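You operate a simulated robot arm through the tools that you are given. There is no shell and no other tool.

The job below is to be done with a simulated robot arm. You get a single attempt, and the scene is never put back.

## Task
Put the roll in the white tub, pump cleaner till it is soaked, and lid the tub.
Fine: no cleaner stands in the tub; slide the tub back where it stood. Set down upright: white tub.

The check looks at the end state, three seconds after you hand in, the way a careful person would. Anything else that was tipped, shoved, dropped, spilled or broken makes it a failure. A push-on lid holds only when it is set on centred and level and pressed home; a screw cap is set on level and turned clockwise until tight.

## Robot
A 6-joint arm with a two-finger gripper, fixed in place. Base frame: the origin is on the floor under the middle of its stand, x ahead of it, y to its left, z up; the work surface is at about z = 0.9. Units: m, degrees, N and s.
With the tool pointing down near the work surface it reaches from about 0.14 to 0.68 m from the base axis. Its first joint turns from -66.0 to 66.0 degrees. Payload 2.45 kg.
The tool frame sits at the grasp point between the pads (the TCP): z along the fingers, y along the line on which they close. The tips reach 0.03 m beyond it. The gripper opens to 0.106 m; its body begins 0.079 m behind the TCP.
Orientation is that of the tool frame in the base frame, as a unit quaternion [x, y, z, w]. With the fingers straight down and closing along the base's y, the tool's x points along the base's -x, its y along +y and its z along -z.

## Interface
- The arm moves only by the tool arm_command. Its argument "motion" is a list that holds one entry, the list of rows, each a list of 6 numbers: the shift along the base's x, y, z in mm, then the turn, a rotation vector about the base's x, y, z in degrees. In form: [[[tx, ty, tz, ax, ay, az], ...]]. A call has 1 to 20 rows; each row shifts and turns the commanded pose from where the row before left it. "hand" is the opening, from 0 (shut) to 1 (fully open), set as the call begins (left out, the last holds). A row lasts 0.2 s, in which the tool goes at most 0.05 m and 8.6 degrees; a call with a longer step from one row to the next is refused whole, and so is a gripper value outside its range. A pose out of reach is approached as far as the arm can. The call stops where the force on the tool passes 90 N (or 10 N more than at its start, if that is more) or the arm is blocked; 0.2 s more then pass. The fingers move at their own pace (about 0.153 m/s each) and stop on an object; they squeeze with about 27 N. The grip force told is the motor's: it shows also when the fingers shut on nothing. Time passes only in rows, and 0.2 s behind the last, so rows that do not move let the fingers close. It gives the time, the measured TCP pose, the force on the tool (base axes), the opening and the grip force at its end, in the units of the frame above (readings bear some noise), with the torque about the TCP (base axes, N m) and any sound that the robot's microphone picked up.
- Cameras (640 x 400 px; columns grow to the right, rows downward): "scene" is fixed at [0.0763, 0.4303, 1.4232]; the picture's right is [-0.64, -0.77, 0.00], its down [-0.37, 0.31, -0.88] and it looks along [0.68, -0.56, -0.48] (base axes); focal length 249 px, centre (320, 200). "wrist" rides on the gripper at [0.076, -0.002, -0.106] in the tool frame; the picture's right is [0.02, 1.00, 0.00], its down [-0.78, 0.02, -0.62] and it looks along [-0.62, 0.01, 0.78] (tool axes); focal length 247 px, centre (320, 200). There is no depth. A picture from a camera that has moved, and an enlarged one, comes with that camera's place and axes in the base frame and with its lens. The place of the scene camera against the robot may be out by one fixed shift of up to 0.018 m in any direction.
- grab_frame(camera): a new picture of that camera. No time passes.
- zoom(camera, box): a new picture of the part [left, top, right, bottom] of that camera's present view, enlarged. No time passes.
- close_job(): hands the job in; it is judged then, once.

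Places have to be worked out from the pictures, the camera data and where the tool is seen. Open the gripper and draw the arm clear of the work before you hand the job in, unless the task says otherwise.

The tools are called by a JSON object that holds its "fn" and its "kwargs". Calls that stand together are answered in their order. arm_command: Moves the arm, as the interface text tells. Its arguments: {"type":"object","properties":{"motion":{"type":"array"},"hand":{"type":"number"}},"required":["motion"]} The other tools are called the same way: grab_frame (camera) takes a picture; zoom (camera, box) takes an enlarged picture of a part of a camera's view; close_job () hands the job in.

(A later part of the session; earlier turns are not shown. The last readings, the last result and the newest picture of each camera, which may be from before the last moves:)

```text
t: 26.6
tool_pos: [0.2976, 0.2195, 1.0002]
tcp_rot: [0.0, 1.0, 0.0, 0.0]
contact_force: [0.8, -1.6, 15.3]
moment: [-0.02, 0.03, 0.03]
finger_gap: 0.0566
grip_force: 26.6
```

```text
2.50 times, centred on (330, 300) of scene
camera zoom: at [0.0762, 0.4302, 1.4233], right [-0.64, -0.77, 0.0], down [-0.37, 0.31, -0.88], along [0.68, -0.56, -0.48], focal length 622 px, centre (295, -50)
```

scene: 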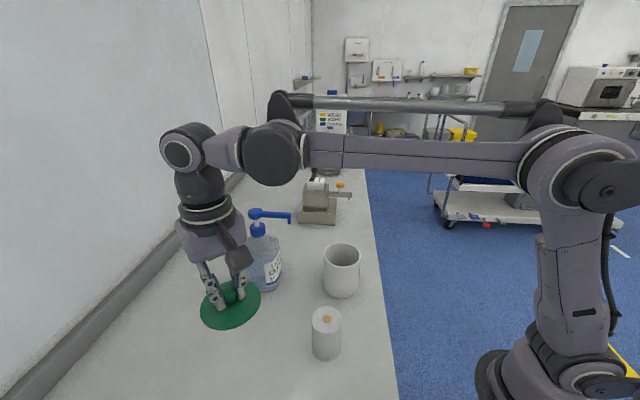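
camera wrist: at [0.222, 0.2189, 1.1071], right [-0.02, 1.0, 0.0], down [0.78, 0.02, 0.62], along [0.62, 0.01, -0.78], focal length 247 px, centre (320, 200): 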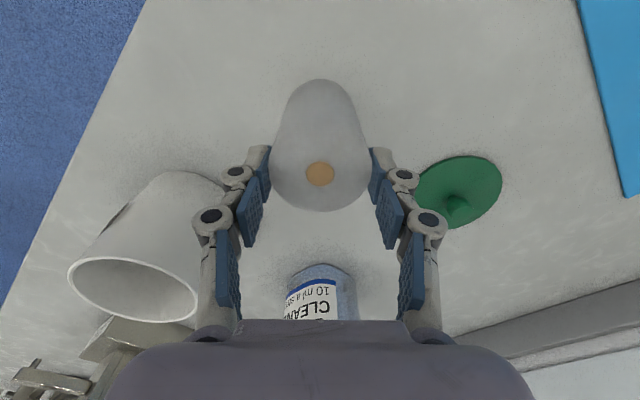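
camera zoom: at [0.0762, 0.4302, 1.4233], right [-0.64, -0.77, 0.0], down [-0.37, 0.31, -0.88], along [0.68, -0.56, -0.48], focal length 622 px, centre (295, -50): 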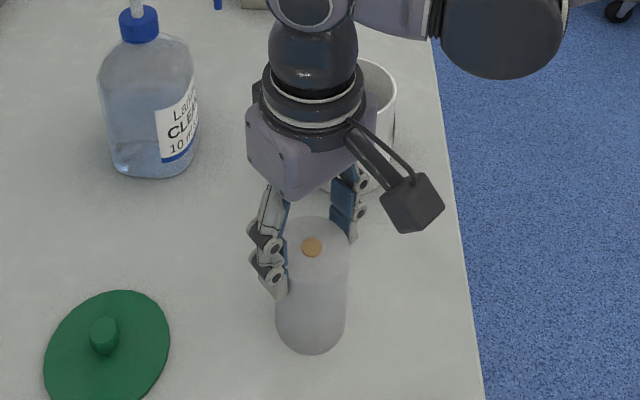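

The roll is held at 56.6 mm. I'll lift it straight up, slowly at first, and check that it hangs upright.

{"fn": "arm_command", "kwargs": {"motion": [[[0, 0, 4, 0, 0, 0], [0, 0, 8, 0, 0, 0], [0, 0, 18, 0, 0, 0], [0, 0, 25, 0, 0, 0], [0, 0, 30, 0, 0, 0], [0, 0, 30, 0, 0, 0], [0, 0, 20, 0, 0, 0], [0, 0, 0, 0, 0, 0]]]}}

{"fn": "grab_frame", "kwargs": {"camera": "wrist"}}

{"fn": "grab_frame", "kwargs": {"camera": "scene"}}

```text
t: 28.4
tool_pos: [0.2958, 0.2215, 1.1379]
tcp_rot: [0.0, 1.0, -0.001, 0.0]
contact_force: [0.5, 0.1, -0.7]
moment: [0.02, 0.0, 0.02]
finger_gap: 0.0561
grip_force: 26.9
```

```text
taken
camera wrist: at [0.2203, 0.22, 1.2438], right [-0.02, 1.0, 0.0], down [0.78, 0.02, 0.62], along [0.62, 0.01, -0.78], focal length 247 px, centre (320, 200)
```

wrist: 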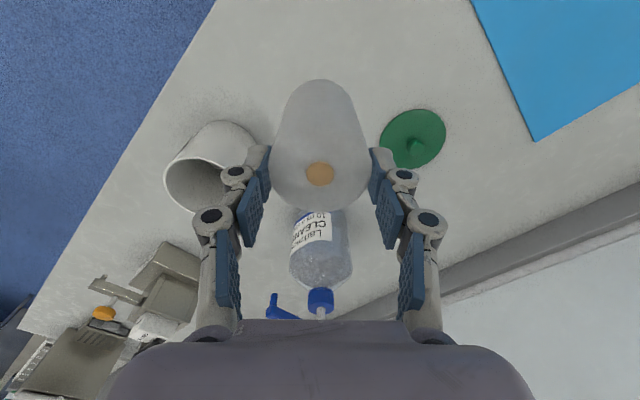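

```text
taken
```

scene: 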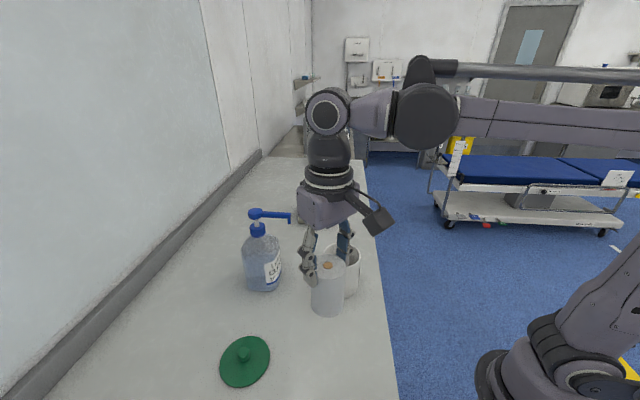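

The roll hangs upright and centred in the grip. I'll carry it over the tub at (0.3985, 0.0836).

{"fn": "arm_command", "kwargs": {"motion": [[[12, -16, 0, 0, 0, 0], [20, -27, 0, 0, 0, 0], [20, -27, 0, 0, 0, 0], [20, -27, 0, 0, 0, 0], [18, -24, 0, 0, 0, 0], [12, -16, 0, 0, 0, 0], [0, 0, 0, 0, 0, 0]]]}}

{"fn": "grab_frame", "kwargs": {"camera": "wrist"}}

{"fn": "zoom", "kwargs": {"camera": "scene", "box": [280, 170, 400, 310]}}

```text
t: 30.0
tool_pos: [0.4, 0.0836, 1.1393]
tcp_rot: [0.0, 1.0, 0.0, 0.0]
contact_force: [-0.1, -0.3, 0.2]
moment: [-0.01, -0.01, 0.01]
finger_gap: 0.056
grip_force: 27.5
```

```text
taken
camera wrist: at [0.3242, 0.0811, 1.245], right [-0.02, 1.0, 0.0], down [0.78, 0.02, 0.62], along [0.62, 0.01, -0.78], focal length 247 px, centre (320, 200)
```

wrist: 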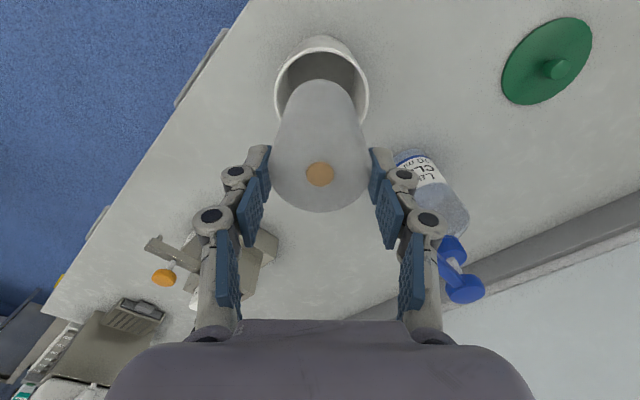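

```text
2.86 times, centred on (340, 240) of scene
camera zoom: at [0.0764, 0.4303, 1.4232], right [-0.64, -0.77, 0.0], down [-0.37, 0.31, -0.88], along [0.68, -0.56, -0.48], focal length 711 px, centre (263, 86)
```

zoom: 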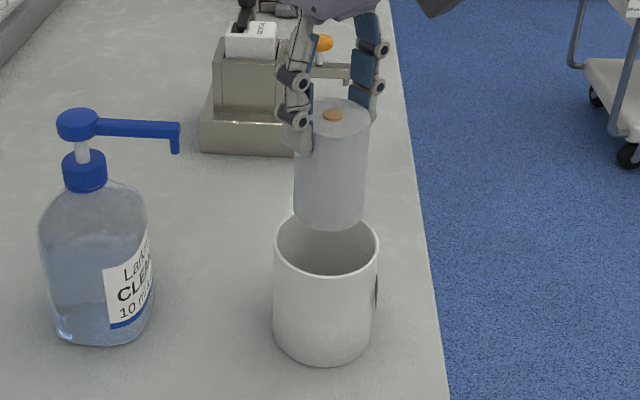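

The scene view looks aligned, but the wrist view hints the tub may sit a few mm nearer in x. I'll zoom in to measure the rim more exactly.

{"fn": "zoom", "kwargs": {"camera": "wrist", "box": [250, 20, 390, 130]}}

{"fn": "zoom", "kwargs": {"camera": "scene", "box": [310, 200, 370, 310]}}

```text
3.64 times, centred on (320, 75) of wrist
camera zoom: at [0.3242, 0.0811, 1.245], right [-0.02, 1.0, 0.0], down [0.78, 0.02, 0.62], along [0.62, 0.01, -0.78], focal length 898 px, centre (320, 654)
```

zoom: 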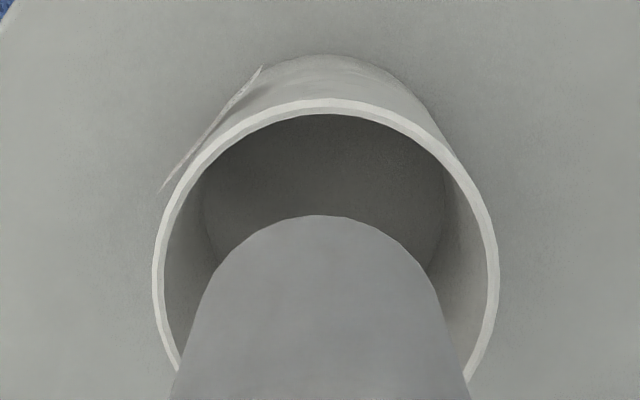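

```text
3.64 times, centred on (340, 255) of scene
camera zoom: at [0.0764, 0.4303, 1.4232], right [-0.64, -0.77, 0.0], down [-0.37, 0.31, -0.88], along [0.68, -0.56, -0.48], focal length 905 px, centre (247, 0)
```

zoom: 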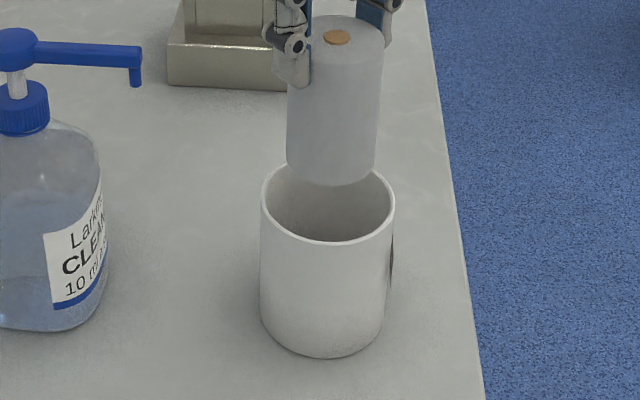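

The tub centre comes to (0.397, 0.083), inner radius about 42 mm, leaving 13.7 mm beside the roll. I'll zoom on the fingertips to measure how thick they are.

{"fn": "zoom", "kwargs": {"camera": "wrist", "box": [210, 130, 290, 190]}}

{"fn": "zoom", "kwargs": {"camera": "scene", "box": [305, 170, 375, 240]}}

```text
6.67 times, centred on (250, 160) of wrist
camera zoom: at [0.3242, 0.0811, 1.245], right [-0.02, 1.0, 0.0], down [0.78, 0.02, 0.62], along [0.62, 0.01, -0.78], focal length 1646 px, centre (787, 467)
```

zoom: 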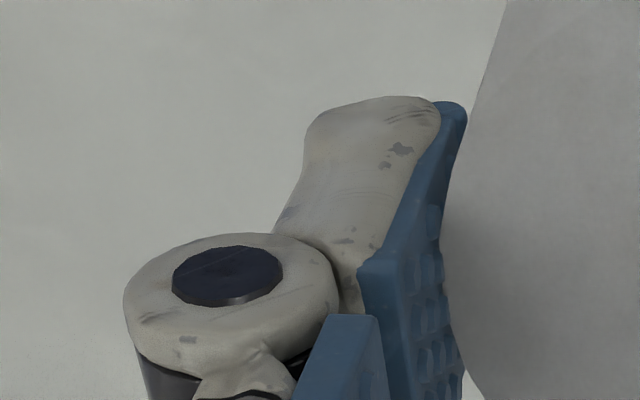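

```text
5.71 times, centred on (340, 205) of scene
camera zoom: at [0.0764, 0.4303, 1.4232], right [-0.64, -0.77, 0.0], down [-0.37, 0.31, -0.88], along [0.68, -0.56, -0.48], focal length 1423 px, centre (206, 171)
```

zoom: 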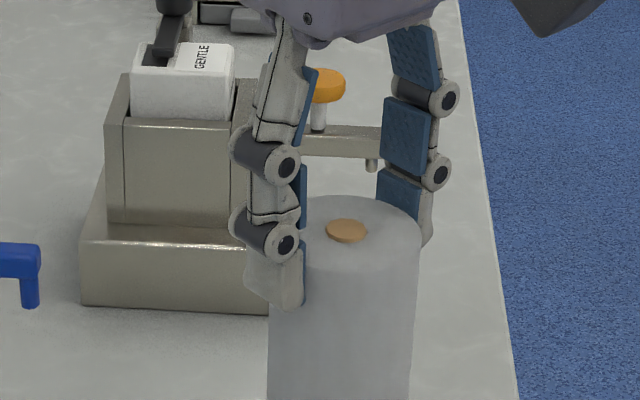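

The fingertips measure about 14 mm thick, so they won't fit beside the roll inside the tub, and my present grip overlaps the roll by about 20 mm, which would mean a 30 mm fall. I'll set the roll back on its spot and re-grip it higher, so it only has to settle a little.

{"fn": "arm_command", "kwargs": {"motion": [[[-12, 16, 0, 0, 0, 0], [-20, 27, 0, 0, 0, 0], [-20, 27, 0, 0, 0, 0], [-20, 27, 0, 0, 0, 0], [-18, 24, 0, 0, 0, 0], [-12, 16, 0, 0, 0, 0], [0, 0, -25, 0, 0, 0], [0, 0, -30, 0, 0, 0], [0, 0, -30, 0, 0, 0], [0, 0, -25, 0, 0, 0], [0, 0, -12, 0, 0, 0], [0, 0, -6, 0, 0, 0], [0, 0, -3, 0, 0, 0], [0, 0, 0, 0, 0, 0]]]}}

```text
t: 33.0
tool_pos: [0.2968, 0.2209, 1.005]
tcp_rot: [0.0, 1.0, 0.0, 0.0]
contact_force: [0.1, -0.6, -0.6]
moment: [-0.02, 0.0, 0.01]
finger_gap: 0.0561
grip_force: 28.0
```

No contact yet at TCP z≈1.005. I'll go down in 1–2 mm rows until the bench takes the weight.

{"fn": "arm_command", "kwargs": {"motion": [[[0, 0, -2, 0, 0, 0], [0, 0, -1, 0, 0, 0], [0, 0, 0, 0, 0, 0]]]}}

```text
t: 33.8
tool_pos: [0.2961, 0.2204, 1.0024]
tcp_rot: [-0.001, 1.0, 0.0, 0.0]
contact_force: [0.1, 0.7, -0.9]
moment: [0.0, 0.01, -0.03]
finger_gap: 0.0563
grip_force: 27.3
```

{"fn": "arm_command", "kwargs": {"motion": [[[0, 0, -1, 0, 0, 0], [0, 0, -1, 0, 0, 0], [0, 0, 0, 0, 0, 0]]]}}

```text
t: 34.6
tool_pos: [0.2968, 0.2193, 1.0013]
tcp_rot: [0.0, 1.0, -0.001, 0.0]
contact_force: [-0.6, -0.2, -0.2]
moment: [0.02, 0.01, 0.0]
finger_gap: 0.056
grip_force: 26.8
```

Still no load at 1.001; one more millimetre at a time.

{"fn": "arm_command", "kwargs": {"motion": [[[0, 0, -1, 0, 0, 0], [0, 0, -0.5, 0, 0, 0], [0, 0, 0, 0, 0, 0]]]}}

```text
t: 35.4
tool_pos: [0.2959, 0.22, 1.0006]
tcp_rot: [0.0, 1.0, -0.001, -0.001]
contact_force: [-6.4, 2.5, 25.4]
moment: [0.13, 0.25, 0.14]
finger_gap: 0.0563
grip_force: 27.4
```

The roll is on the bench (25 N). I'll ease off half a millimetre, then open.

{"fn": "arm_command", "kwargs": {"motion": [[[0, 0, 0.6, 0, 0, 0], [0, 0, 0, 0, 0, 0]]]}}

{"fn": "arm_command", "kwargs": {"motion": [[[0, 0, 0, 0, 0, 0], [0, 0, 0, 0, 0, 0]]], "hand": 0.75}}

{"fn": "arm_command", "kwargs": {"motion": [[[0, 0, 6, 0, 0, 0], [0, 0, 6, 0, 0, 0], [0, 0, 0, 0, 0, 0]]]}}

{"fn": "grab_frame", "kwargs": {"camera": "wrist"}}

{"fn": "zoom", "kwargs": {"camera": "scene", "box": [290, 240, 370, 360]}}

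```text
t: 36.0
tool_pos: [0.2969, 0.2194, 0.999]
tcp_rot: [0.0, 1.0, 0.0, 0.0]
contact_force: [-3.2, 3.4, 18.0]
moment: [0.18, 0.1, 0.01]
finger_gap: 0.0561
grip_force: 26.9
```

```text
t: 36.6
tool_pos: [0.2974, 0.2188, 0.9989]
tcp_rot: [0.0, 1.0, 0.001, 0.0]
contact_force: [1.2, -0.2, 0.0]
moment: [-0.02, -0.01, 0.04]
finger_gap: 0.0794
grip_force: 0.0
```

```text
t: 37.4
tool_pos: [0.2969, 0.2209, 1.0125]
tcp_rot: [0.001, 1.0, 0.0, 0.0]
contact_force: [-0.3, 0.0, -0.1]
moment: [-0.05, 0.01, 0.0]
finger_gap: 0.0793
grip_force: 0.0
```

```text
taken
camera wrist: at [0.222, 0.2187, 1.1186], right [-0.02, 1.0, 0.0], down [0.78, 0.02, 0.62], along [0.62, 0.01, -0.78], focal length 247 px, centre (320, 200)
```

wrist: 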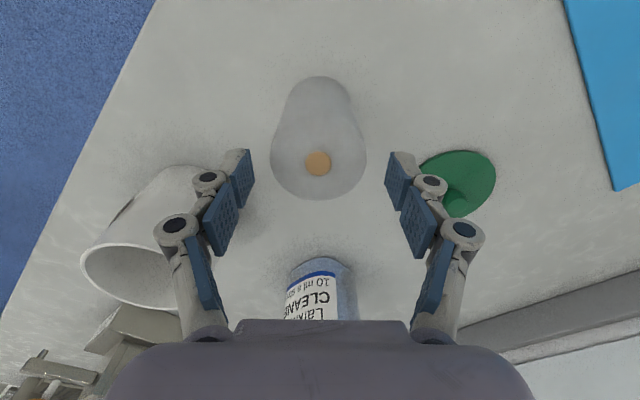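

```text
3.33 times, centred on (330, 300) of scene
camera zoom: at [0.0763, 0.4303, 1.4232], right [-0.64, -0.77, 0.0], down [-0.37, 0.31, -0.88], along [0.68, -0.56, -0.48], focal length 830 px, centre (287, -133)
```

zoom: 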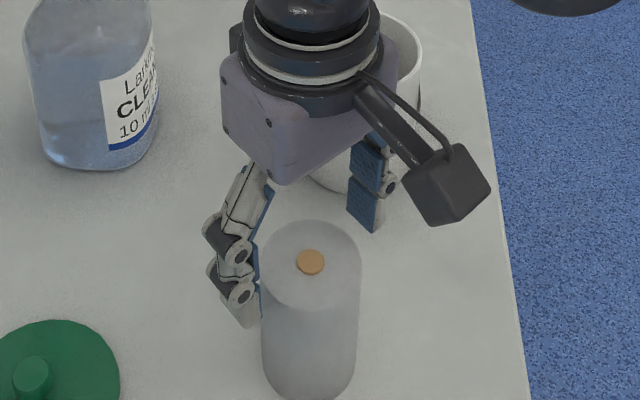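

The roll is standing again where it was. I judge the tips still overlap it by 10–15 mm once closed, so I'll rise 4 mm more and close.

{"fn": "arm_command", "kwargs": {"motion": [[[0, -0.5, 4, 0, 0, 0], [0, 0, 0, 0, 0, 0]]]}}

{"fn": "arm_command", "kwargs": {"motion": [[[0, 0, 0, 0, 0, 0], [0, 0, 0, 0, 0, 0], [0, 0, 0, 0, 0, 0]]], "hand": 0.0}}

{"fn": "zoom", "kwargs": {"camera": "scene", "box": [290, 240, 370, 360]}}

{"fn": "grab_frame", "kwargs": {"camera": "wrist"}}

```text
t: 38.0
tool_pos: [0.2978, 0.2202, 1.0172]
tcp_rot: [0.0, 1.0, 0.0, -0.001]
contact_force: [0.4, 0.1, -0.4]
moment: [0.02, 0.0, 0.02]
finger_gap: 0.0796
grip_force: 0.1
```

```text
t: 38.8
tool_pos: [0.2975, 0.2203, 1.0177]
tcp_rot: [0.0, 1.0, 0.002, 0.001]
contact_force: [1.6, 1.1, 34.7]
moment: [0.08, -0.03, -0.02]
finger_gap: 0.0059
grip_force: 27.2
```

```text
3.33 times, centred on (330, 300) of scene
camera zoom: at [0.0761, 0.4301, 1.4233], right [-0.64, -0.77, 0.0], down [-0.37, 0.31, -0.88], along [0.68, -0.56, -0.48], focal length 830 px, centre (287, -133)
```

zoom: 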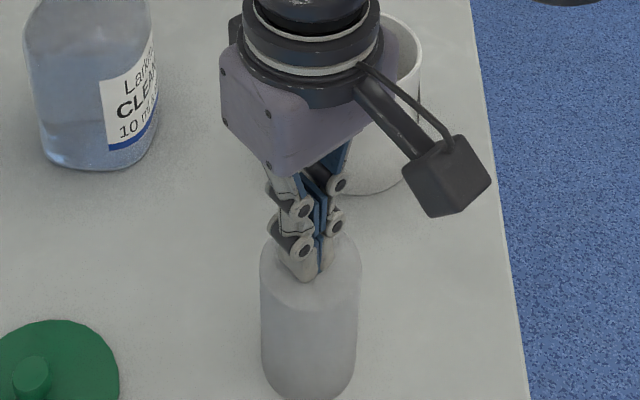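

```text
taken
camera wrist: at [0.2224, 0.2184, 1.1234], right [-0.02, 1.0, 0.0], down [0.78, 0.02, 0.62], along [0.62, 0.01, -0.78], focal length 247 px, centre (320, 200)
```

wrist: 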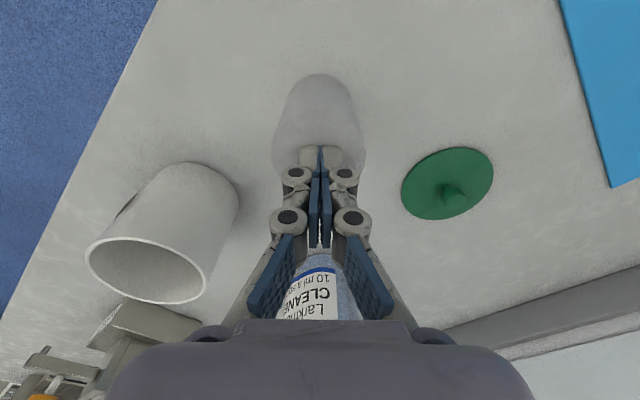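

The fingers closed over the roll's top instead, so the roll top is at z≈0.987 and my first grip had about 13 mm of overlap. The roll still stands. I'll rise, open, and re-grip at TCP z≈1.007 for about 7 mm of overlap.

{"fn": "arm_command", "kwargs": {"motion": [[[0, 0, 4, 0, 0, 0], [0, 0, 8, 0, 0, 0], [0, 0, 0, 0, 0, 0]]]}}

{"fn": "arm_command", "kwargs": {"motion": [[[0, 0, 0, 0, 0, 0], [0, 0, 0, 0, 0, 0], [0, 0, 0, 0, 0, 0]]], "hand": 0.75}}

{"fn": "zoom", "kwargs": {"camera": "wrist", "box": [220, 60, 420, 220]}}

{"fn": "zoom", "kwargs": {"camera": "scene", "box": [290, 240, 370, 360]}}

```text
t: 39.6
tool_pos: [0.297, 0.221, 1.0291]
tcp_rot: [0.0, 1.0, 0.0, 0.001]
contact_force: [0.5, -0.1, -0.5]
moment: [0.02, -0.06, 0.0]
finger_gap: 0.0
grip_force: 27.0
```

```text
t: 40.4
tool_pos: [0.2961, 0.2217, 1.0275]
tcp_rot: [0.001, 1.0, -0.001, -0.001]
contact_force: [-1.6, 1.1, -0.4]
moment: [-0.01, 0.01, 0.0]
finger_gap: 0.0796
grip_force: 0.2
```

```text
2.50 times, centred on (320, 140) of wrist
camera zoom: at [0.2217, 0.2191, 1.1346], right [-0.02, 1.0, 0.0], down [0.78, 0.02, 0.62], along [0.62, 0.01, -0.78], focal length 617 px, centre (320, 350)
```

zoom: 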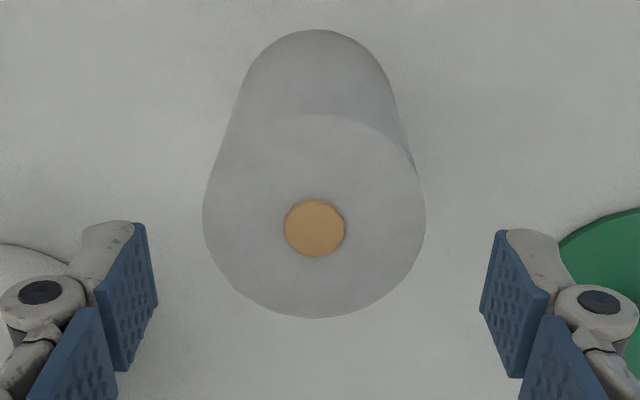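

```text
3.33 times, centred on (330, 300) of scene
camera zoom: at [0.0763, 0.4303, 1.4232], right [-0.64, -0.77, 0.0], down [-0.37, 0.31, -0.88], along [0.68, -0.56, -0.48], focal length 830 px, centre (287, -133)
```

zoom: 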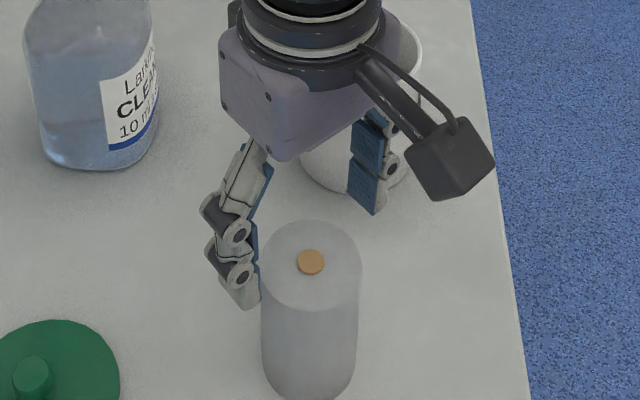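

The roll hasn't moved (core at about (0.298, 0.219)). I'll shift −2 mm in y, lower to TCP z≈1.007 and close.

{"fn": "arm_command", "kwargs": {"motion": [[[0.5, -2, -8, 0, 0, 0], [0, 0, -8, 0, 0, 0], [0, 0, -5, 0, 0, 0], [0, 0, 0, 0, 0, 0]]]}}

{"fn": "arm_command", "kwargs": {"motion": [[[0, 0, 0, 0, 0, 0], [0, 0, 0, 0, 0, 0], [0, 0, 0, 0, 0, 0]]], "hand": 0.0}}

```text
t: 41.4
tool_pos: [0.2972, 0.2191, 1.007]
tcp_rot: [-0.001, 1.0, -0.001, 0.0]
contact_force: [0.4, 0.3, -0.4]
moment: [-0.02, 0.01, 0.0]
finger_gap: 0.0794
grip_force: 0.0
```

```text
t: 42.2
tool_pos: [0.2971, 0.2183, 1.0071]
tcp_rot: [0.0, 1.0, -0.001, 0.0]
contact_force: [1.6, 1.4, 13.0]
moment: [-0.09, -0.01, 0.03]
finger_gap: 0.056
grip_force: 27.3
```

Held at 56 mm with the tips near the top edge. I'll lift slowly and check the roll hangs straight.

{"fn": "arm_command", "kwargs": {"motion": [[[0, 0, 3, 0, 0, 0], [0, 0, 5, 0, 0, 0], [0, 0, 10, 0, 0, 0], [0, 0, 20, 0, 0, 0], [0, 0, 25, 0, 0, 0], [0, 0, 25, 0, 0, 0], [0, 0, 25, 0, 0, 0], [0, 0, 15, 0, 0, 0], [0, 0, 0, 0, 0, 0]]]}}

{"fn": "grab_frame", "kwargs": {"camera": "wrist"}}

{"fn": "zoom", "kwargs": {"camera": "scene", "box": [280, 190, 380, 340]}}

```text
t: 44.2
tool_pos: [0.2945, 0.2196, 1.1345]
tcp_rot: [0.001, 1.0, 0.0, 0.0]
contact_force: [-0.2, -0.3, -1.5]
moment: [-0.01, 0.02, 0.0]
finger_gap: 0.0559
grip_force: 26.9
```

```text
taken
camera wrist: at [0.2196, 0.2165, 1.2406], right [-0.02, 1.0, 0.0], down [0.78, 0.02, 0.62], along [0.62, 0.01, -0.78], focal length 247 px, centre (320, 200)
```

wrist: 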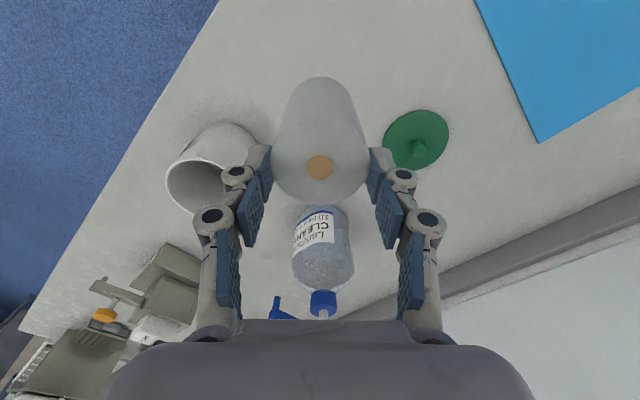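

```text
2.67 times, centred on (330, 265) of scene
camera zoom: at [0.0764, 0.4304, 1.4232], right [-0.64, -0.77, 0.0], down [-0.37, 0.31, -0.88], along [0.68, -0.56, -0.48], focal length 664 px, centre (293, 27)
```

zoom: 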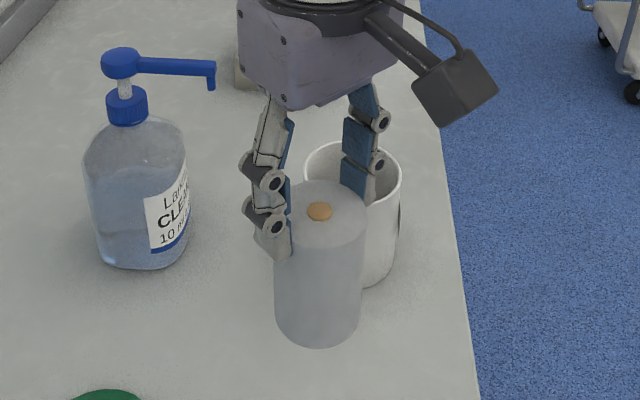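

The roll hangs straight. I'll carry it over the tub at (0.397, 0.083).

{"fn": "arm_command", "kwargs": {"motion": [[[12, -16, 1, 0, 0, 0], [20, -26.5, 1, 0, 0, 0], [20, -26.5, 1, 0, 0, 0], [20, -26.5, 0, 0, 0, 0], [18, -24, 0, 0, 0, 0], [12, -16, 0, 0, 0, 0], [0, 0, 0, 0, 0, 0]]]}}

{"fn": "zoom", "kwargs": {"camera": "wrist", "box": [250, 20, 390, 130]}}

{"fn": "zoom", "kwargs": {"camera": "scene", "box": [300, 170, 380, 310]}}

```text
t: 45.8
tool_pos: [0.3994, 0.0827, 1.1378]
tcp_rot: [0.0, 1.0, 0.0, 0.0]
contact_force: [-1.3, -0.2, 0.5]
moment: [0.02, 0.0, -0.02]
finger_gap: 0.0556
grip_force: 27.1
```

```text
3.64 times, centred on (320, 75) of wrist
camera zoom: at [0.3234, 0.0817, 1.2442], right [-0.02, 1.0, 0.0], down [0.78, 0.02, 0.62], along [0.62, 0.01, -0.78], focal length 898 px, centre (320, 654)
```

zoom: 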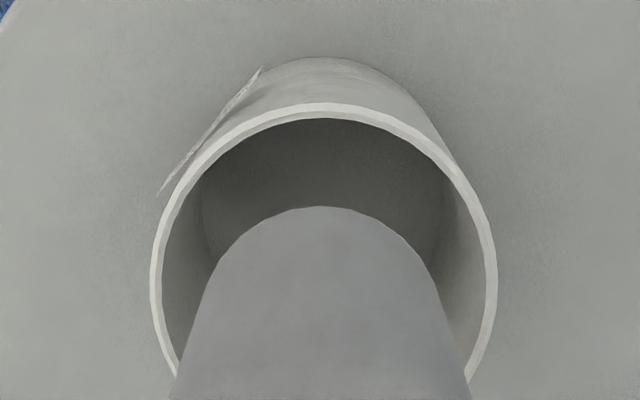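

```text
2.86 times, centred on (340, 240) of scene
camera zoom: at [0.0764, 0.4303, 1.4232], right [-0.64, -0.77, 0.0], down [-0.37, 0.31, -0.88], along [0.68, -0.56, -0.48], focal length 711 px, centre (263, 86)
```

zoom: 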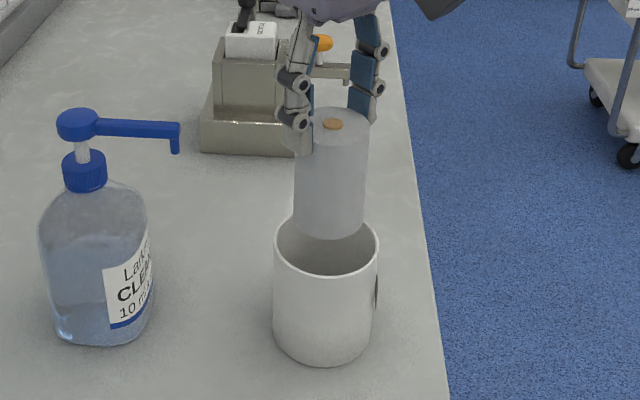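

Aligned to within 2 mm. I'll correct that and lower the roll into the tub until the tips are just above the rim (TCP z≈1.036).

{"fn": "arm_command", "kwargs": {"motion": [[[-2, -0.8, -12, 0, 0, 0], [0, 0, -20, 0, 0, 0], [0, 0, -20, 0, 0, 0], [0, 0, -20, 0, 0, 0], [0, 0, -15, 0, 0, 0], [0, 0, -10, 0, 0, 0], [0, 0, -4, 0, 0, 0], [0, 0, 0, 0, 0, 0]]]}}

{"fn": "grab_frame", "kwargs": {"camera": "wrist"}}

{"fn": "zoom", "kwargs": {"camera": "scene", "box": [300, 190, 380, 310]}}

```text
t: 47.6
tool_pos: [0.3971, 0.0809, 1.0366]
tcp_rot: [0.0, 1.0, 0.0, -0.001]
contact_force: [0.0, 0.3, -0.2]
moment: [0.01, 0.0, 0.01]
finger_gap: 0.0556
grip_force: 26.6
```

```text
taken
camera wrist: at [0.3212, 0.0795, 1.1434], right [-0.02, 1.0, 0.0], down [0.78, 0.02, 0.62], along [0.62, 0.01, -0.78], focal length 247 px, centre (320, 200)
```

wrist: 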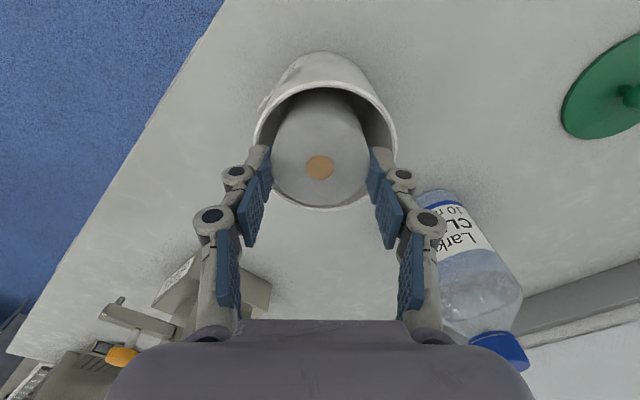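

```text
3.33 times, centred on (340, 250) of scene
camera zoom: at [0.0764, 0.4303, 1.4232], right [-0.64, -0.77, 0.0], down [-0.37, 0.31, -0.88], along [0.68, -0.56, -0.48], focal length 830 px, centre (253, 33)
```

zoom: 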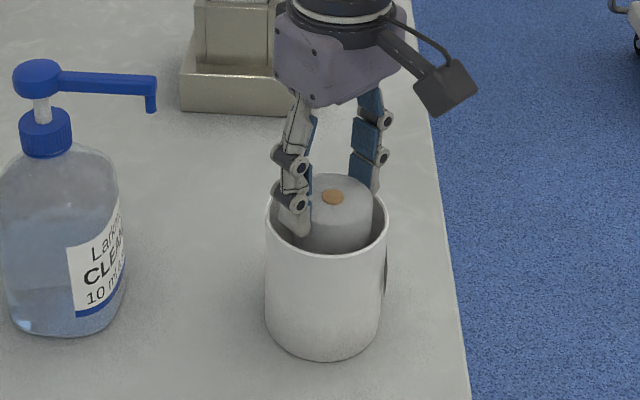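

I'll zoom in on the fingertips and rim to see how they line up.

{"fn": "zoom", "kwargs": {"camera": "wrist", "box": [230, 70, 410, 230]}}

{"fn": "zoom", "kwargs": {"camera": "scene", "box": [315, 215, 365, 275]}}

```text
2.50 times, centred on (320, 150) of wrist
camera zoom: at [0.3212, 0.0795, 1.1434], right [-0.02, 1.0, 0.0], down [0.78, 0.02, 0.62], along [0.62, 0.01, -0.78], focal length 617 px, centre (320, 325)
```

zoom: 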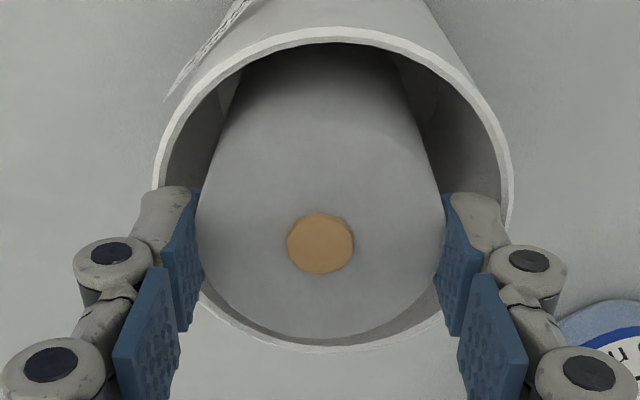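

```text
6.67 times, centred on (340, 245) of scene
camera zoom: at [0.0764, 0.4303, 1.4232], right [-0.64, -0.77, 0.0], down [-0.37, 0.31, -0.88], along [0.68, -0.56, -0.48], focal length 1660 px, centre (187, -100)
```

zoom: 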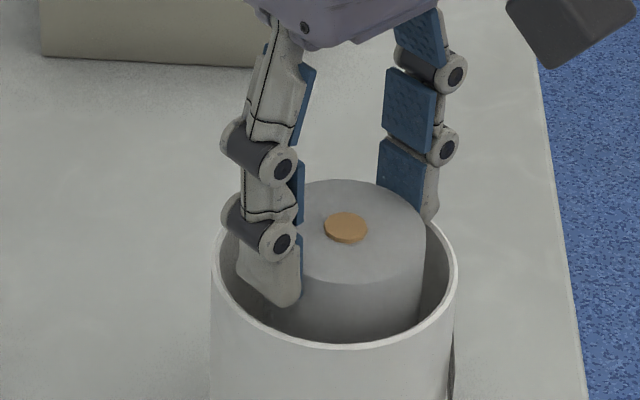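

The fingertips sit right at the rim. I'll centre by +2.2 mm in y and creep down a few millimetres, watching for rim contact.

{"fn": "arm_command", "kwargs": {"motion": [[[0, 2.2, 0, 0, 0, 0], [0, 0, -1, 0, 0, 0], [0, 0, -1, 0, 0, 0], [0, 0, -1, 0, 0, 0], [0, 0, 0, 0, 0, 0]]]}}

{"fn": "zoom", "kwargs": {"camera": "wrist", "box": [230, 70, 410, 230]}}

{"fn": "zoom", "kwargs": {"camera": "scene", "box": [315, 215, 365, 275]}}

```text
t: 48.8
tool_pos: [0.3964, 0.0846, 1.0343]
tcp_rot: [0.001, 1.0, 0.0, 0.0]
contact_force: [0.0, -1.1, -0.3]
moment: [-0.02, 0.01, -0.03]
finger_gap: 0.0556
grip_force: 26.9
```

```text
2.50 times, centred on (320, 150) of wrist
camera zoom: at [0.3211, 0.0824, 1.1404], right [-0.02, 1.0, 0.0], down [0.78, 0.02, 0.62], along [0.62, 0.01, -0.78], focal length 617 px, centre (320, 325)
```

zoom: 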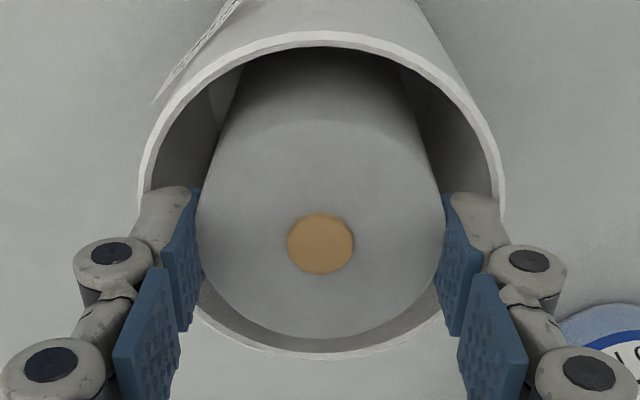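

```text
6.67 times, centred on (340, 245) of scene
camera zoom: at [0.0764, 0.4303, 1.4232], right [-0.64, -0.77, 0.0], down [-0.37, 0.31, -0.88], along [0.68, -0.56, -0.48], focal length 1660 px, centre (187, -100)
```

zoom: 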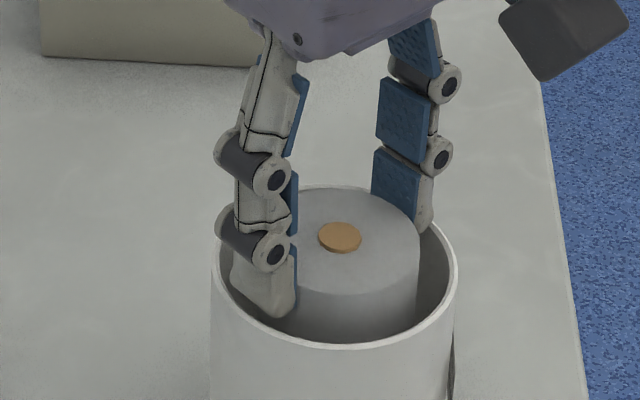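

Well centred now, with the tip ends just inside the bore. I'll creep down 2 mm more and check the force.

{"fn": "arm_command", "kwargs": {"motion": [[[0, -0.5, -1, 0, 0, 0], [0, 0, -1, 0, 0, 0], [0, 0, 0, 0, 0, 0]]]}}

```text
t: 49.6
tool_pos: [0.3964, 0.0827, 1.0315]
tcp_rot: [0.0, 1.0, 0.0, 0.0]
contact_force: [-2.3, -0.1, 13.1]
moment: [-0.49, 0.06, -0.06]
finger_gap: 0.0558
grip_force: 26.8
```

The −y tip touched the rim (13 N), so the rim is at z≈1.004. I'll back off 1.5 mm and release here; the roll only needs to settle about 2 cm inside the tub.

{"fn": "arm_command", "kwargs": {"motion": [[[0, 0.5, 1.5, 0, 0, 0], [0, 0, 0, 0, 0, 0]]]}}

{"fn": "arm_command", "kwargs": {"motion": [[[0, 0, 0, 0, 0, 0], [0, 0, 0, 0, 0, 0]]], "hand": 0.64}}

{"fn": "grab_frame", "kwargs": {"camera": "wrist"}}

{"fn": "zoom", "kwargs": {"camera": "scene", "box": [315, 215, 365, 275]}}

```text
t: 50.2
tool_pos: [0.3959, 0.0849, 1.0325]
tcp_rot: [0.001, 1.0, 0.001, 0.001]
contact_force: [-0.2, 1.0, -0.3]
moment: [0.02, 0.02, -0.02]
finger_gap: 0.0559
grip_force: 27.1
```

```text
t: 50.8
tool_pos: [0.3977, 0.0844, 1.0325]
tcp_rot: [0.0, 1.0, 0.0, 0.0]
contact_force: [-0.2, 0.1, 0.1]
moment: [0.01, 0.01, 0.01]
finger_gap: 0.0676
grip_force: 0.2
```

```text
taken
camera wrist: at [0.3218, 0.0821, 1.1393], right [-0.02, 1.0, 0.0], down [0.78, 0.02, 0.62], along [0.62, 0.01, -0.78], focal length 247 px, centre (320, 200)
```

wrist: 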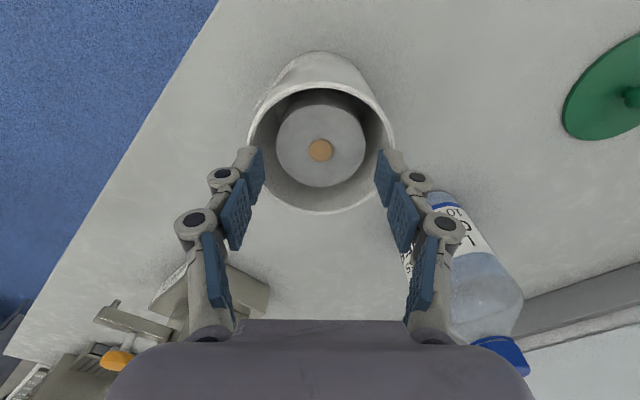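

```text
6.67 times, centred on (340, 245) of scene
camera zoom: at [0.0763, 0.4303, 1.4232], right [-0.64, -0.77, 0.0], down [-0.37, 0.31, -0.88], along [0.68, -0.56, -0.48], focal length 1660 px, centre (187, -100)
```

zoom: 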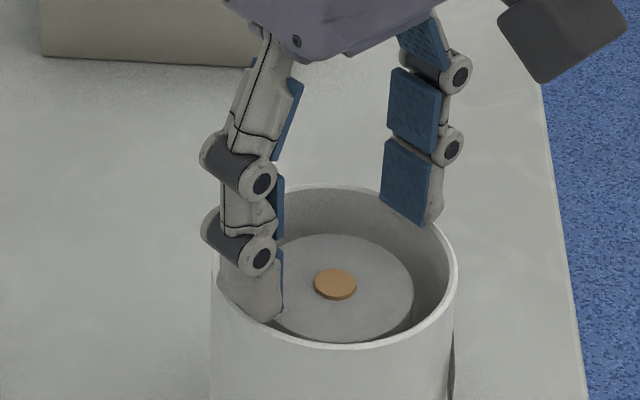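

The roll stands settled and upright in the tub. I'll rise well clear so I can record the tub's exact original place in the scene camera and measure the spout.

{"fn": "arm_command", "kwargs": {"motion": [[[0, 0, 10, 0, 0, 0], [0, 0, 30, 0, 0, 0], [0, 0, 40, 0, 0, 0], [0, 0, 40, 0, 0, 0], [0, 0, 40, 0, 0, 0], [0, 0, 30, 0, 0, 0], [0, 0, 0, 0, 0, 0]]], "hand": 0.64}}

{"fn": "grab_frame", "kwargs": {"camera": "wrist"}}

{"fn": "zoom", "kwargs": {"camera": "scene", "box": [310, 230, 370, 310]}}

{"fn": "zoom", "kwargs": {"camera": "scene", "box": [230, 190, 310, 310]}}

```text
t: 52.4
tool_pos: [0.3976, 0.084, 1.2279]
tcp_rot: [0.0, 1.0, 0.0, 0.0]
contact_force: [-0.3, -0.3, 0.5]
moment: [0.0, 0.01, 0.03]
finger_gap: 0.0678
grip_force: 0.0
```

```text
taken
camera wrist: at [0.321, 0.0822, 1.3331], right [-0.02, 1.0, 0.0], down [0.78, 0.02, 0.62], along [0.62, 0.01, -0.78], focal length 247 px, centre (320, 200)
```

wrist: 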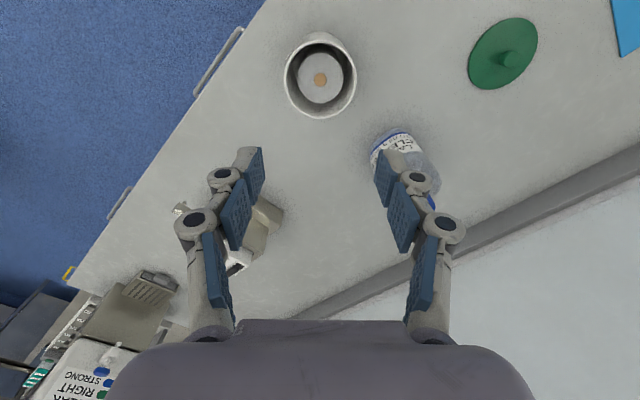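

```text
5.00 times, centred on (340, 270) of scene
camera zoom: at [0.0763, 0.4303, 1.4232], right [-0.64, -0.77, 0.0], down [-0.37, 0.31, -0.88], along [0.68, -0.56, -0.48], focal length 1245 px, centre (220, -150)
```

zoom: 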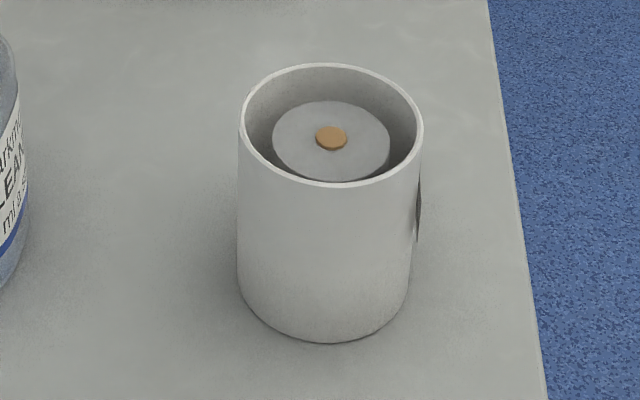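

```text
3.33 times, centred on (270, 250) of scene
camera zoom: at [0.0763, 0.4303, 1.4232], right [-0.64, -0.77, 0.0], down [-0.37, 0.31, -0.88], along [0.68, -0.56, -0.48], focal length 830 px, centre (487, 33)
```

zoom: 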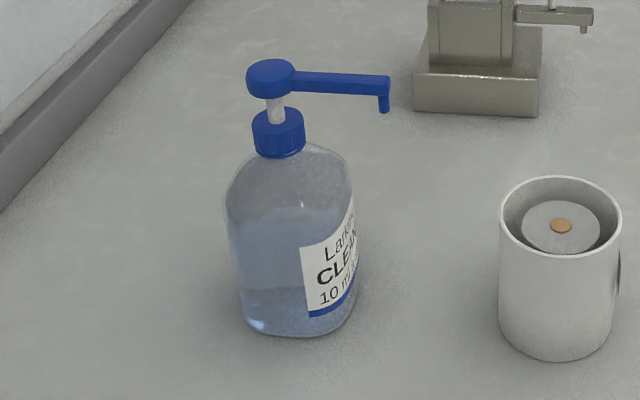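

Tub reference recorded (rim left 239 / right 423 / top 63, base at 343 in that 5× zoom). Now I'll move the wrist camera over toward the bottle, staying high, to measure the pump head and spout.

{"fn": "arm_command", "kwargs": {"motion": [[[14.5, 24, 5, 0, 0, 0], [14.5, 24, 5, 0, 0, 0], [14.5, 24, 5, 0, 0, 0], [14.5, 24, 5, 0, 0, 0], [14.5, 25, 5, 0, 0, 0], [0, 0, 0, 0, 0, 0]]]}}

{"fn": "grab_frame", "kwargs": {"camera": "wrist"}}

{"fn": "zoom", "kwargs": {"camera": "wrist", "box": [250, 100, 400, 260]}}

```text
t: 53.8
tool_pos: [0.4673, 0.2012, 1.2493]
tcp_rot: [0.001, 1.0, 0.0, 0.0]
contact_force: [-0.8, -0.7, 0.2]
moment: [0.01, 0.02, 0.0]
finger_gap: 0.0678
grip_force: 0.0
```

```text
taken
camera wrist: at [0.393, 0.1993, 1.3557], right [-0.02, 1.0, 0.0], down [0.78, 0.02, 0.62], along [0.62, 0.01, -0.78], focal length 247 px, centre (320, 200)
```

wrist: 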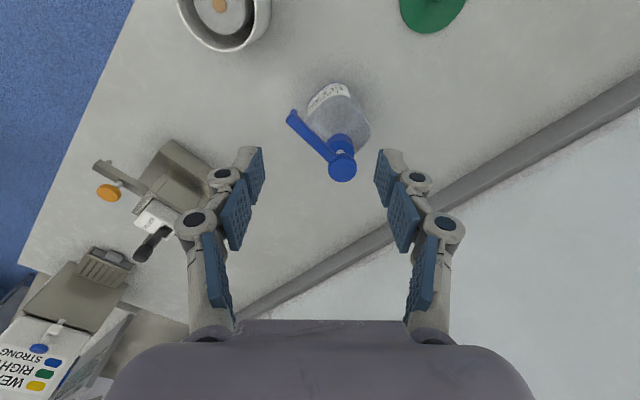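

```text
2.50 times, centred on (325, 180) of wrist
camera zoom: at [0.393, 0.1993, 1.3557], right [-0.02, 1.0, 0.0], down [0.78, 0.02, 0.62], along [0.62, 0.01, -0.78], focal length 617 px, centre (308, 250)
```

zoom: 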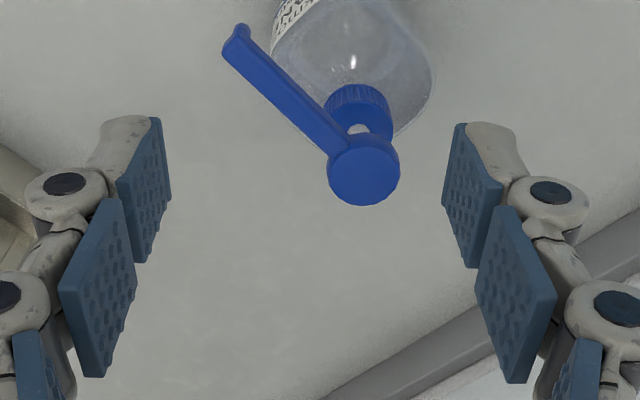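

Triangulating gives the pump head at (0.541, 0.227, 1.109) and spout tip at about (0.484, 0.171, 1.09), pointing at 45°. The tub should slide to about (0.469, 0.156). To grip it without fouling the spout I'll tilt the tool 40° pointing to +x+y; first I take that orientation at a safe height.

{"fn": "arm_command", "kwargs": {"motion": [[[-11, -15, -2, 0, 0, 7.5], [-11, -15, -2, 0, 0, 7.5], [-11, -15, -2, 0, 0, 7.5], [-11, -15, -2, 0, 0, 7.5], [-11, -15, -2, 0, 0, 7.5], [-11, -15, -2, 0, 0, 7.5], [-13, -17, -2, 5.657, -5.657, 0], [-13, -17, -2, 5.657, -5.657, 0], [-13, -17, -2, 5.657, -5.657, 0], [-13, -17, -2, 5.657, -5.657, 0], [-11, -14, -2, 5.657, -5.657, 0], [0, 0, 0, 0, 0, 0]]], "hand": 1.0}}

{"fn": "grab_frame", "kwargs": {"camera": "wrist"}}

{"fn": "grab_frame", "kwargs": {"camera": "scene"}}

```text
t: 56.4
tool_pos: [0.3406, 0.0323, 1.2278]
tcp_rot: [-0.359, 0.868, 0.13, 0.317]
contact_force: [0.8, 0.0, 0.5]
moment: [-0.03, -0.01, 0.0]
finger_gap: 0.1059
grip_force: 0.0
```

```text
taken
camera wrist: at [0.2529, -0.0585, 1.259], right [-0.72, 0.7, -0.01], down [0.13, 0.15, 0.98], along [0.68, 0.7, -0.2], focal length 247 px, centre (320, 200)
```

wrist: 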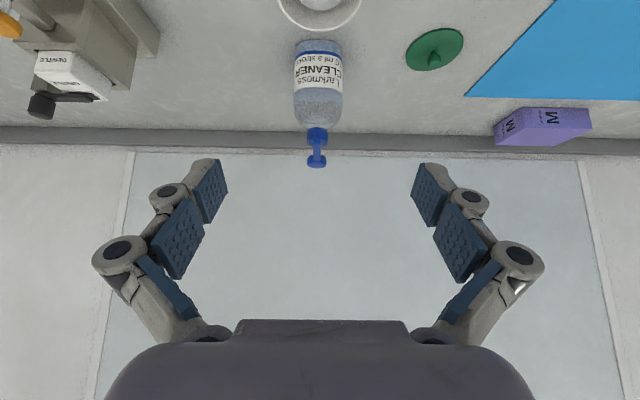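

```text
taken
```

scene: 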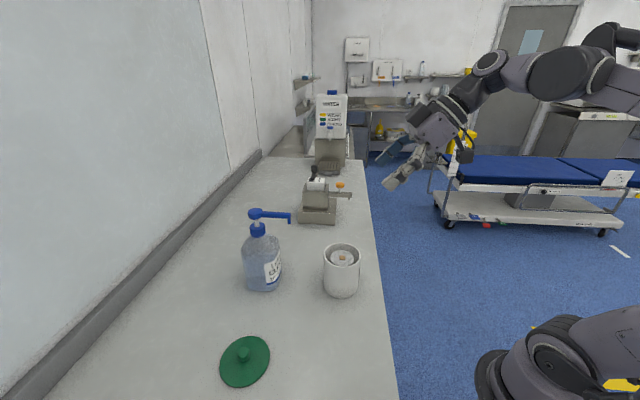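

The tilted pose is reached; in this view the tub, spout and bottle line up exactly down the middle. I'll descend to the pre-grasp point behind the tub at (0.3425, 0.0285, 1.05).

{"fn": "arm_command", "kwargs": {"motion": [[[0.5, -0.8, -30, 0, 0, 0], [0.5, -0.8, -35, 0, 0, 0], [0.5, -0.8, -35, 0, 0, 0], [0.5, -0.8, -35, 0, 0, 0], [0, -0.6, -25, 0, 0, 0], [0, 0, -18, 0, 0, 0], [0, 0, 0, 0, 0, 0]]]}}

{"fn": "grab_frame", "kwargs": {"camera": "wrist"}}

{"fn": "grab_frame", "kwargs": {"camera": "scene"}}

```text
t: 58.0
tool_pos: [0.3424, 0.0285, 1.0481]
tcp_rot: [-0.36, 0.868, 0.131, 0.316]
contact_force: [-0.1, -0.5, 0.2]
moment: [-0.01, -0.01, 0.01]
finger_gap: 0.1058
grip_force: 0.0
```

```text
taken
camera wrist: at [0.2548, -0.0621, 1.0809], right [-0.72, 0.7, -0.01], down [0.13, 0.15, 0.98], along [0.68, 0.7, -0.2], focal length 247 px, centre (320, 200)
```

wrist: 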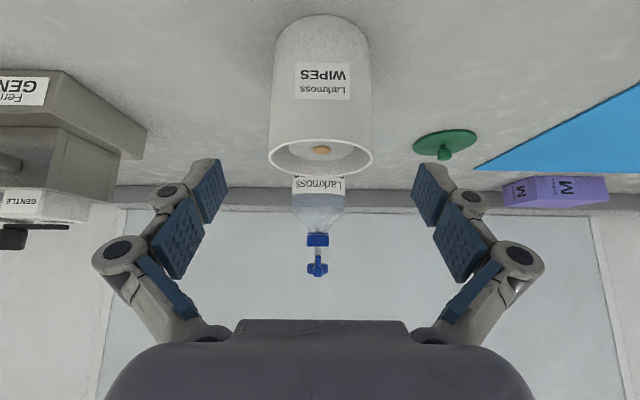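

```text
taken
```

scene: 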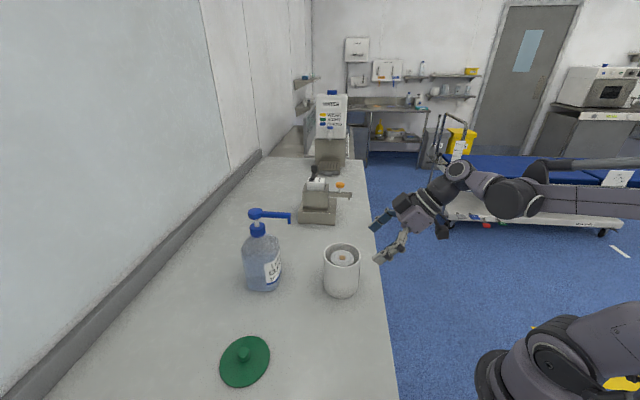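

The tub is centred between the fingers. I'll read its label fully from here before approaching.

{"fn": "zoom", "kwargs": {"camera": "wrist", "box": [280, 50, 370, 110]}}

{"fn": "zoom", "kwargs": {"camera": "wrist", "box": [260, 130, 380, 290]}}

```text
6.67 times, centred on (325, 80) of wrist
camera zoom: at [0.2548, -0.0621, 1.0809], right [-0.72, 0.7, -0.01], down [0.13, 0.15, 0.98], along [0.68, 0.7, -0.2], focal length 1646 px, centre (287, 1000)
```

zoom: 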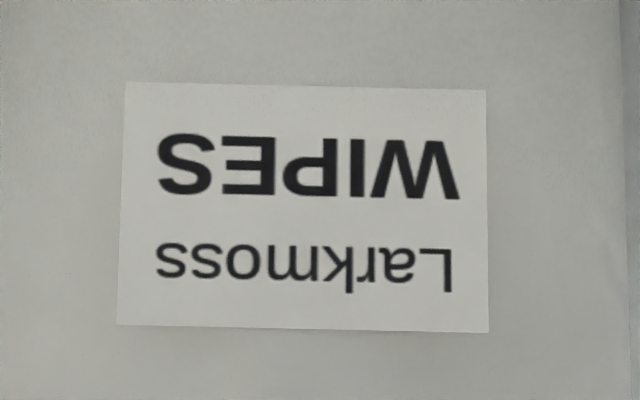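

```text
2.50 times, centred on (320, 210) of wrist
camera zoom: at [0.2548, -0.0621, 1.0809], right [-0.72, 0.7, -0.01], down [0.13, 0.15, 0.98], along [0.68, 0.7, -0.2], focal length 617 px, centre (320, 175)
```

zoom: 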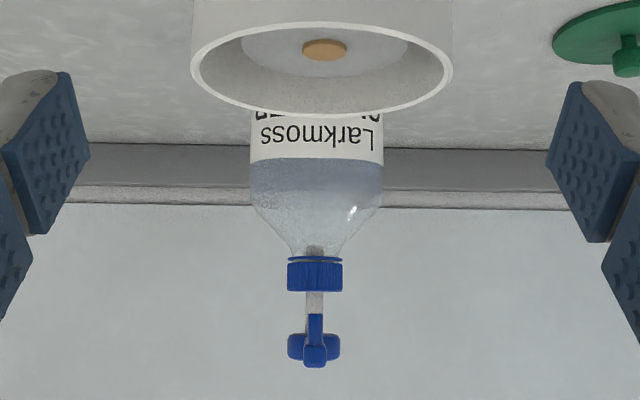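

No amount on the label, so visual judgement it is. I'll approach along the tool axis so the open fingers straddle the tub, stopping part way to check clearance.

{"fn": "arm_command", "kwargs": {"motion": [[[9.2, 9.1, -15.4, 0, 0, 0], [9.2, 9.1, -15.4, 0, 0, 0], [9.2, 9.1, -15.4, 0, 0, 0], [9.2, 9.1, -15.4, 0, 0, 0], [0, 0, 0, 0, 0, 0]]]}}

{"fn": "grab_frame", "kwargs": {"camera": "wrist"}}

{"fn": "zoom", "kwargs": {"camera": "scene", "box": [300, 190, 420, 310]}}

```text
t: 59.2
tool_pos: [0.3797, 0.0652, 0.9884]
tcp_rot: [-0.36, 0.868, 0.131, 0.315]
contact_force: [0.8, 0.2, 0.2]
moment: [0.04, 0.01, 0.02]
finger_gap: 0.106
grip_force: 0.1
```

```text
taken
camera wrist: at [0.2917, -0.0261, 1.0201], right [-0.72, 0.7, -0.01], down [0.13, 0.15, 0.98], along [0.68, 0.7, -0.2], focal length 247 px, centre (320, 200)
```

wrist: 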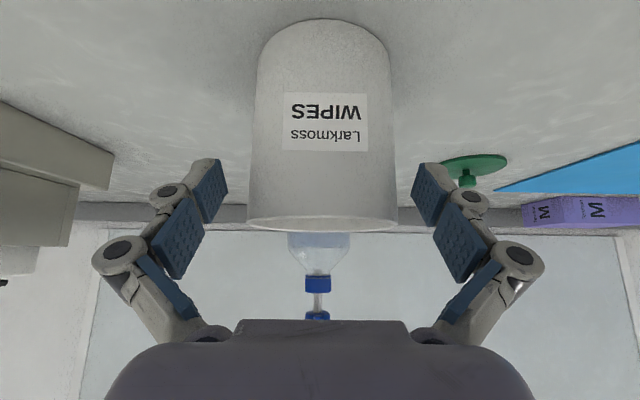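

```text
3.33 times, centred on (360, 250) of scene
camera zoom: at [0.0763, 0.4304, 1.4232], right [-0.64, -0.77, 0.0], down [-0.37, 0.31, -0.88], along [0.68, -0.56, -0.48], focal length 830 px, centre (187, 33)
```

zoom: 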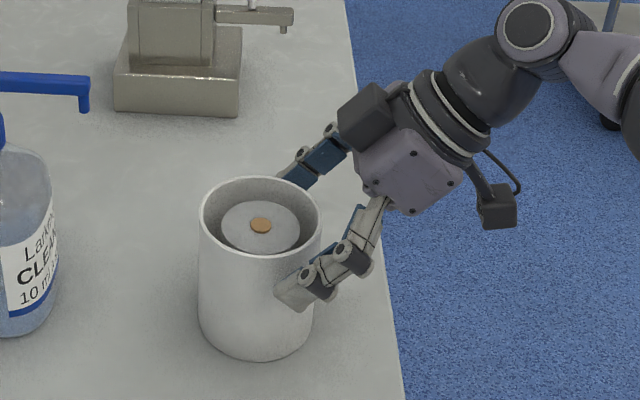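

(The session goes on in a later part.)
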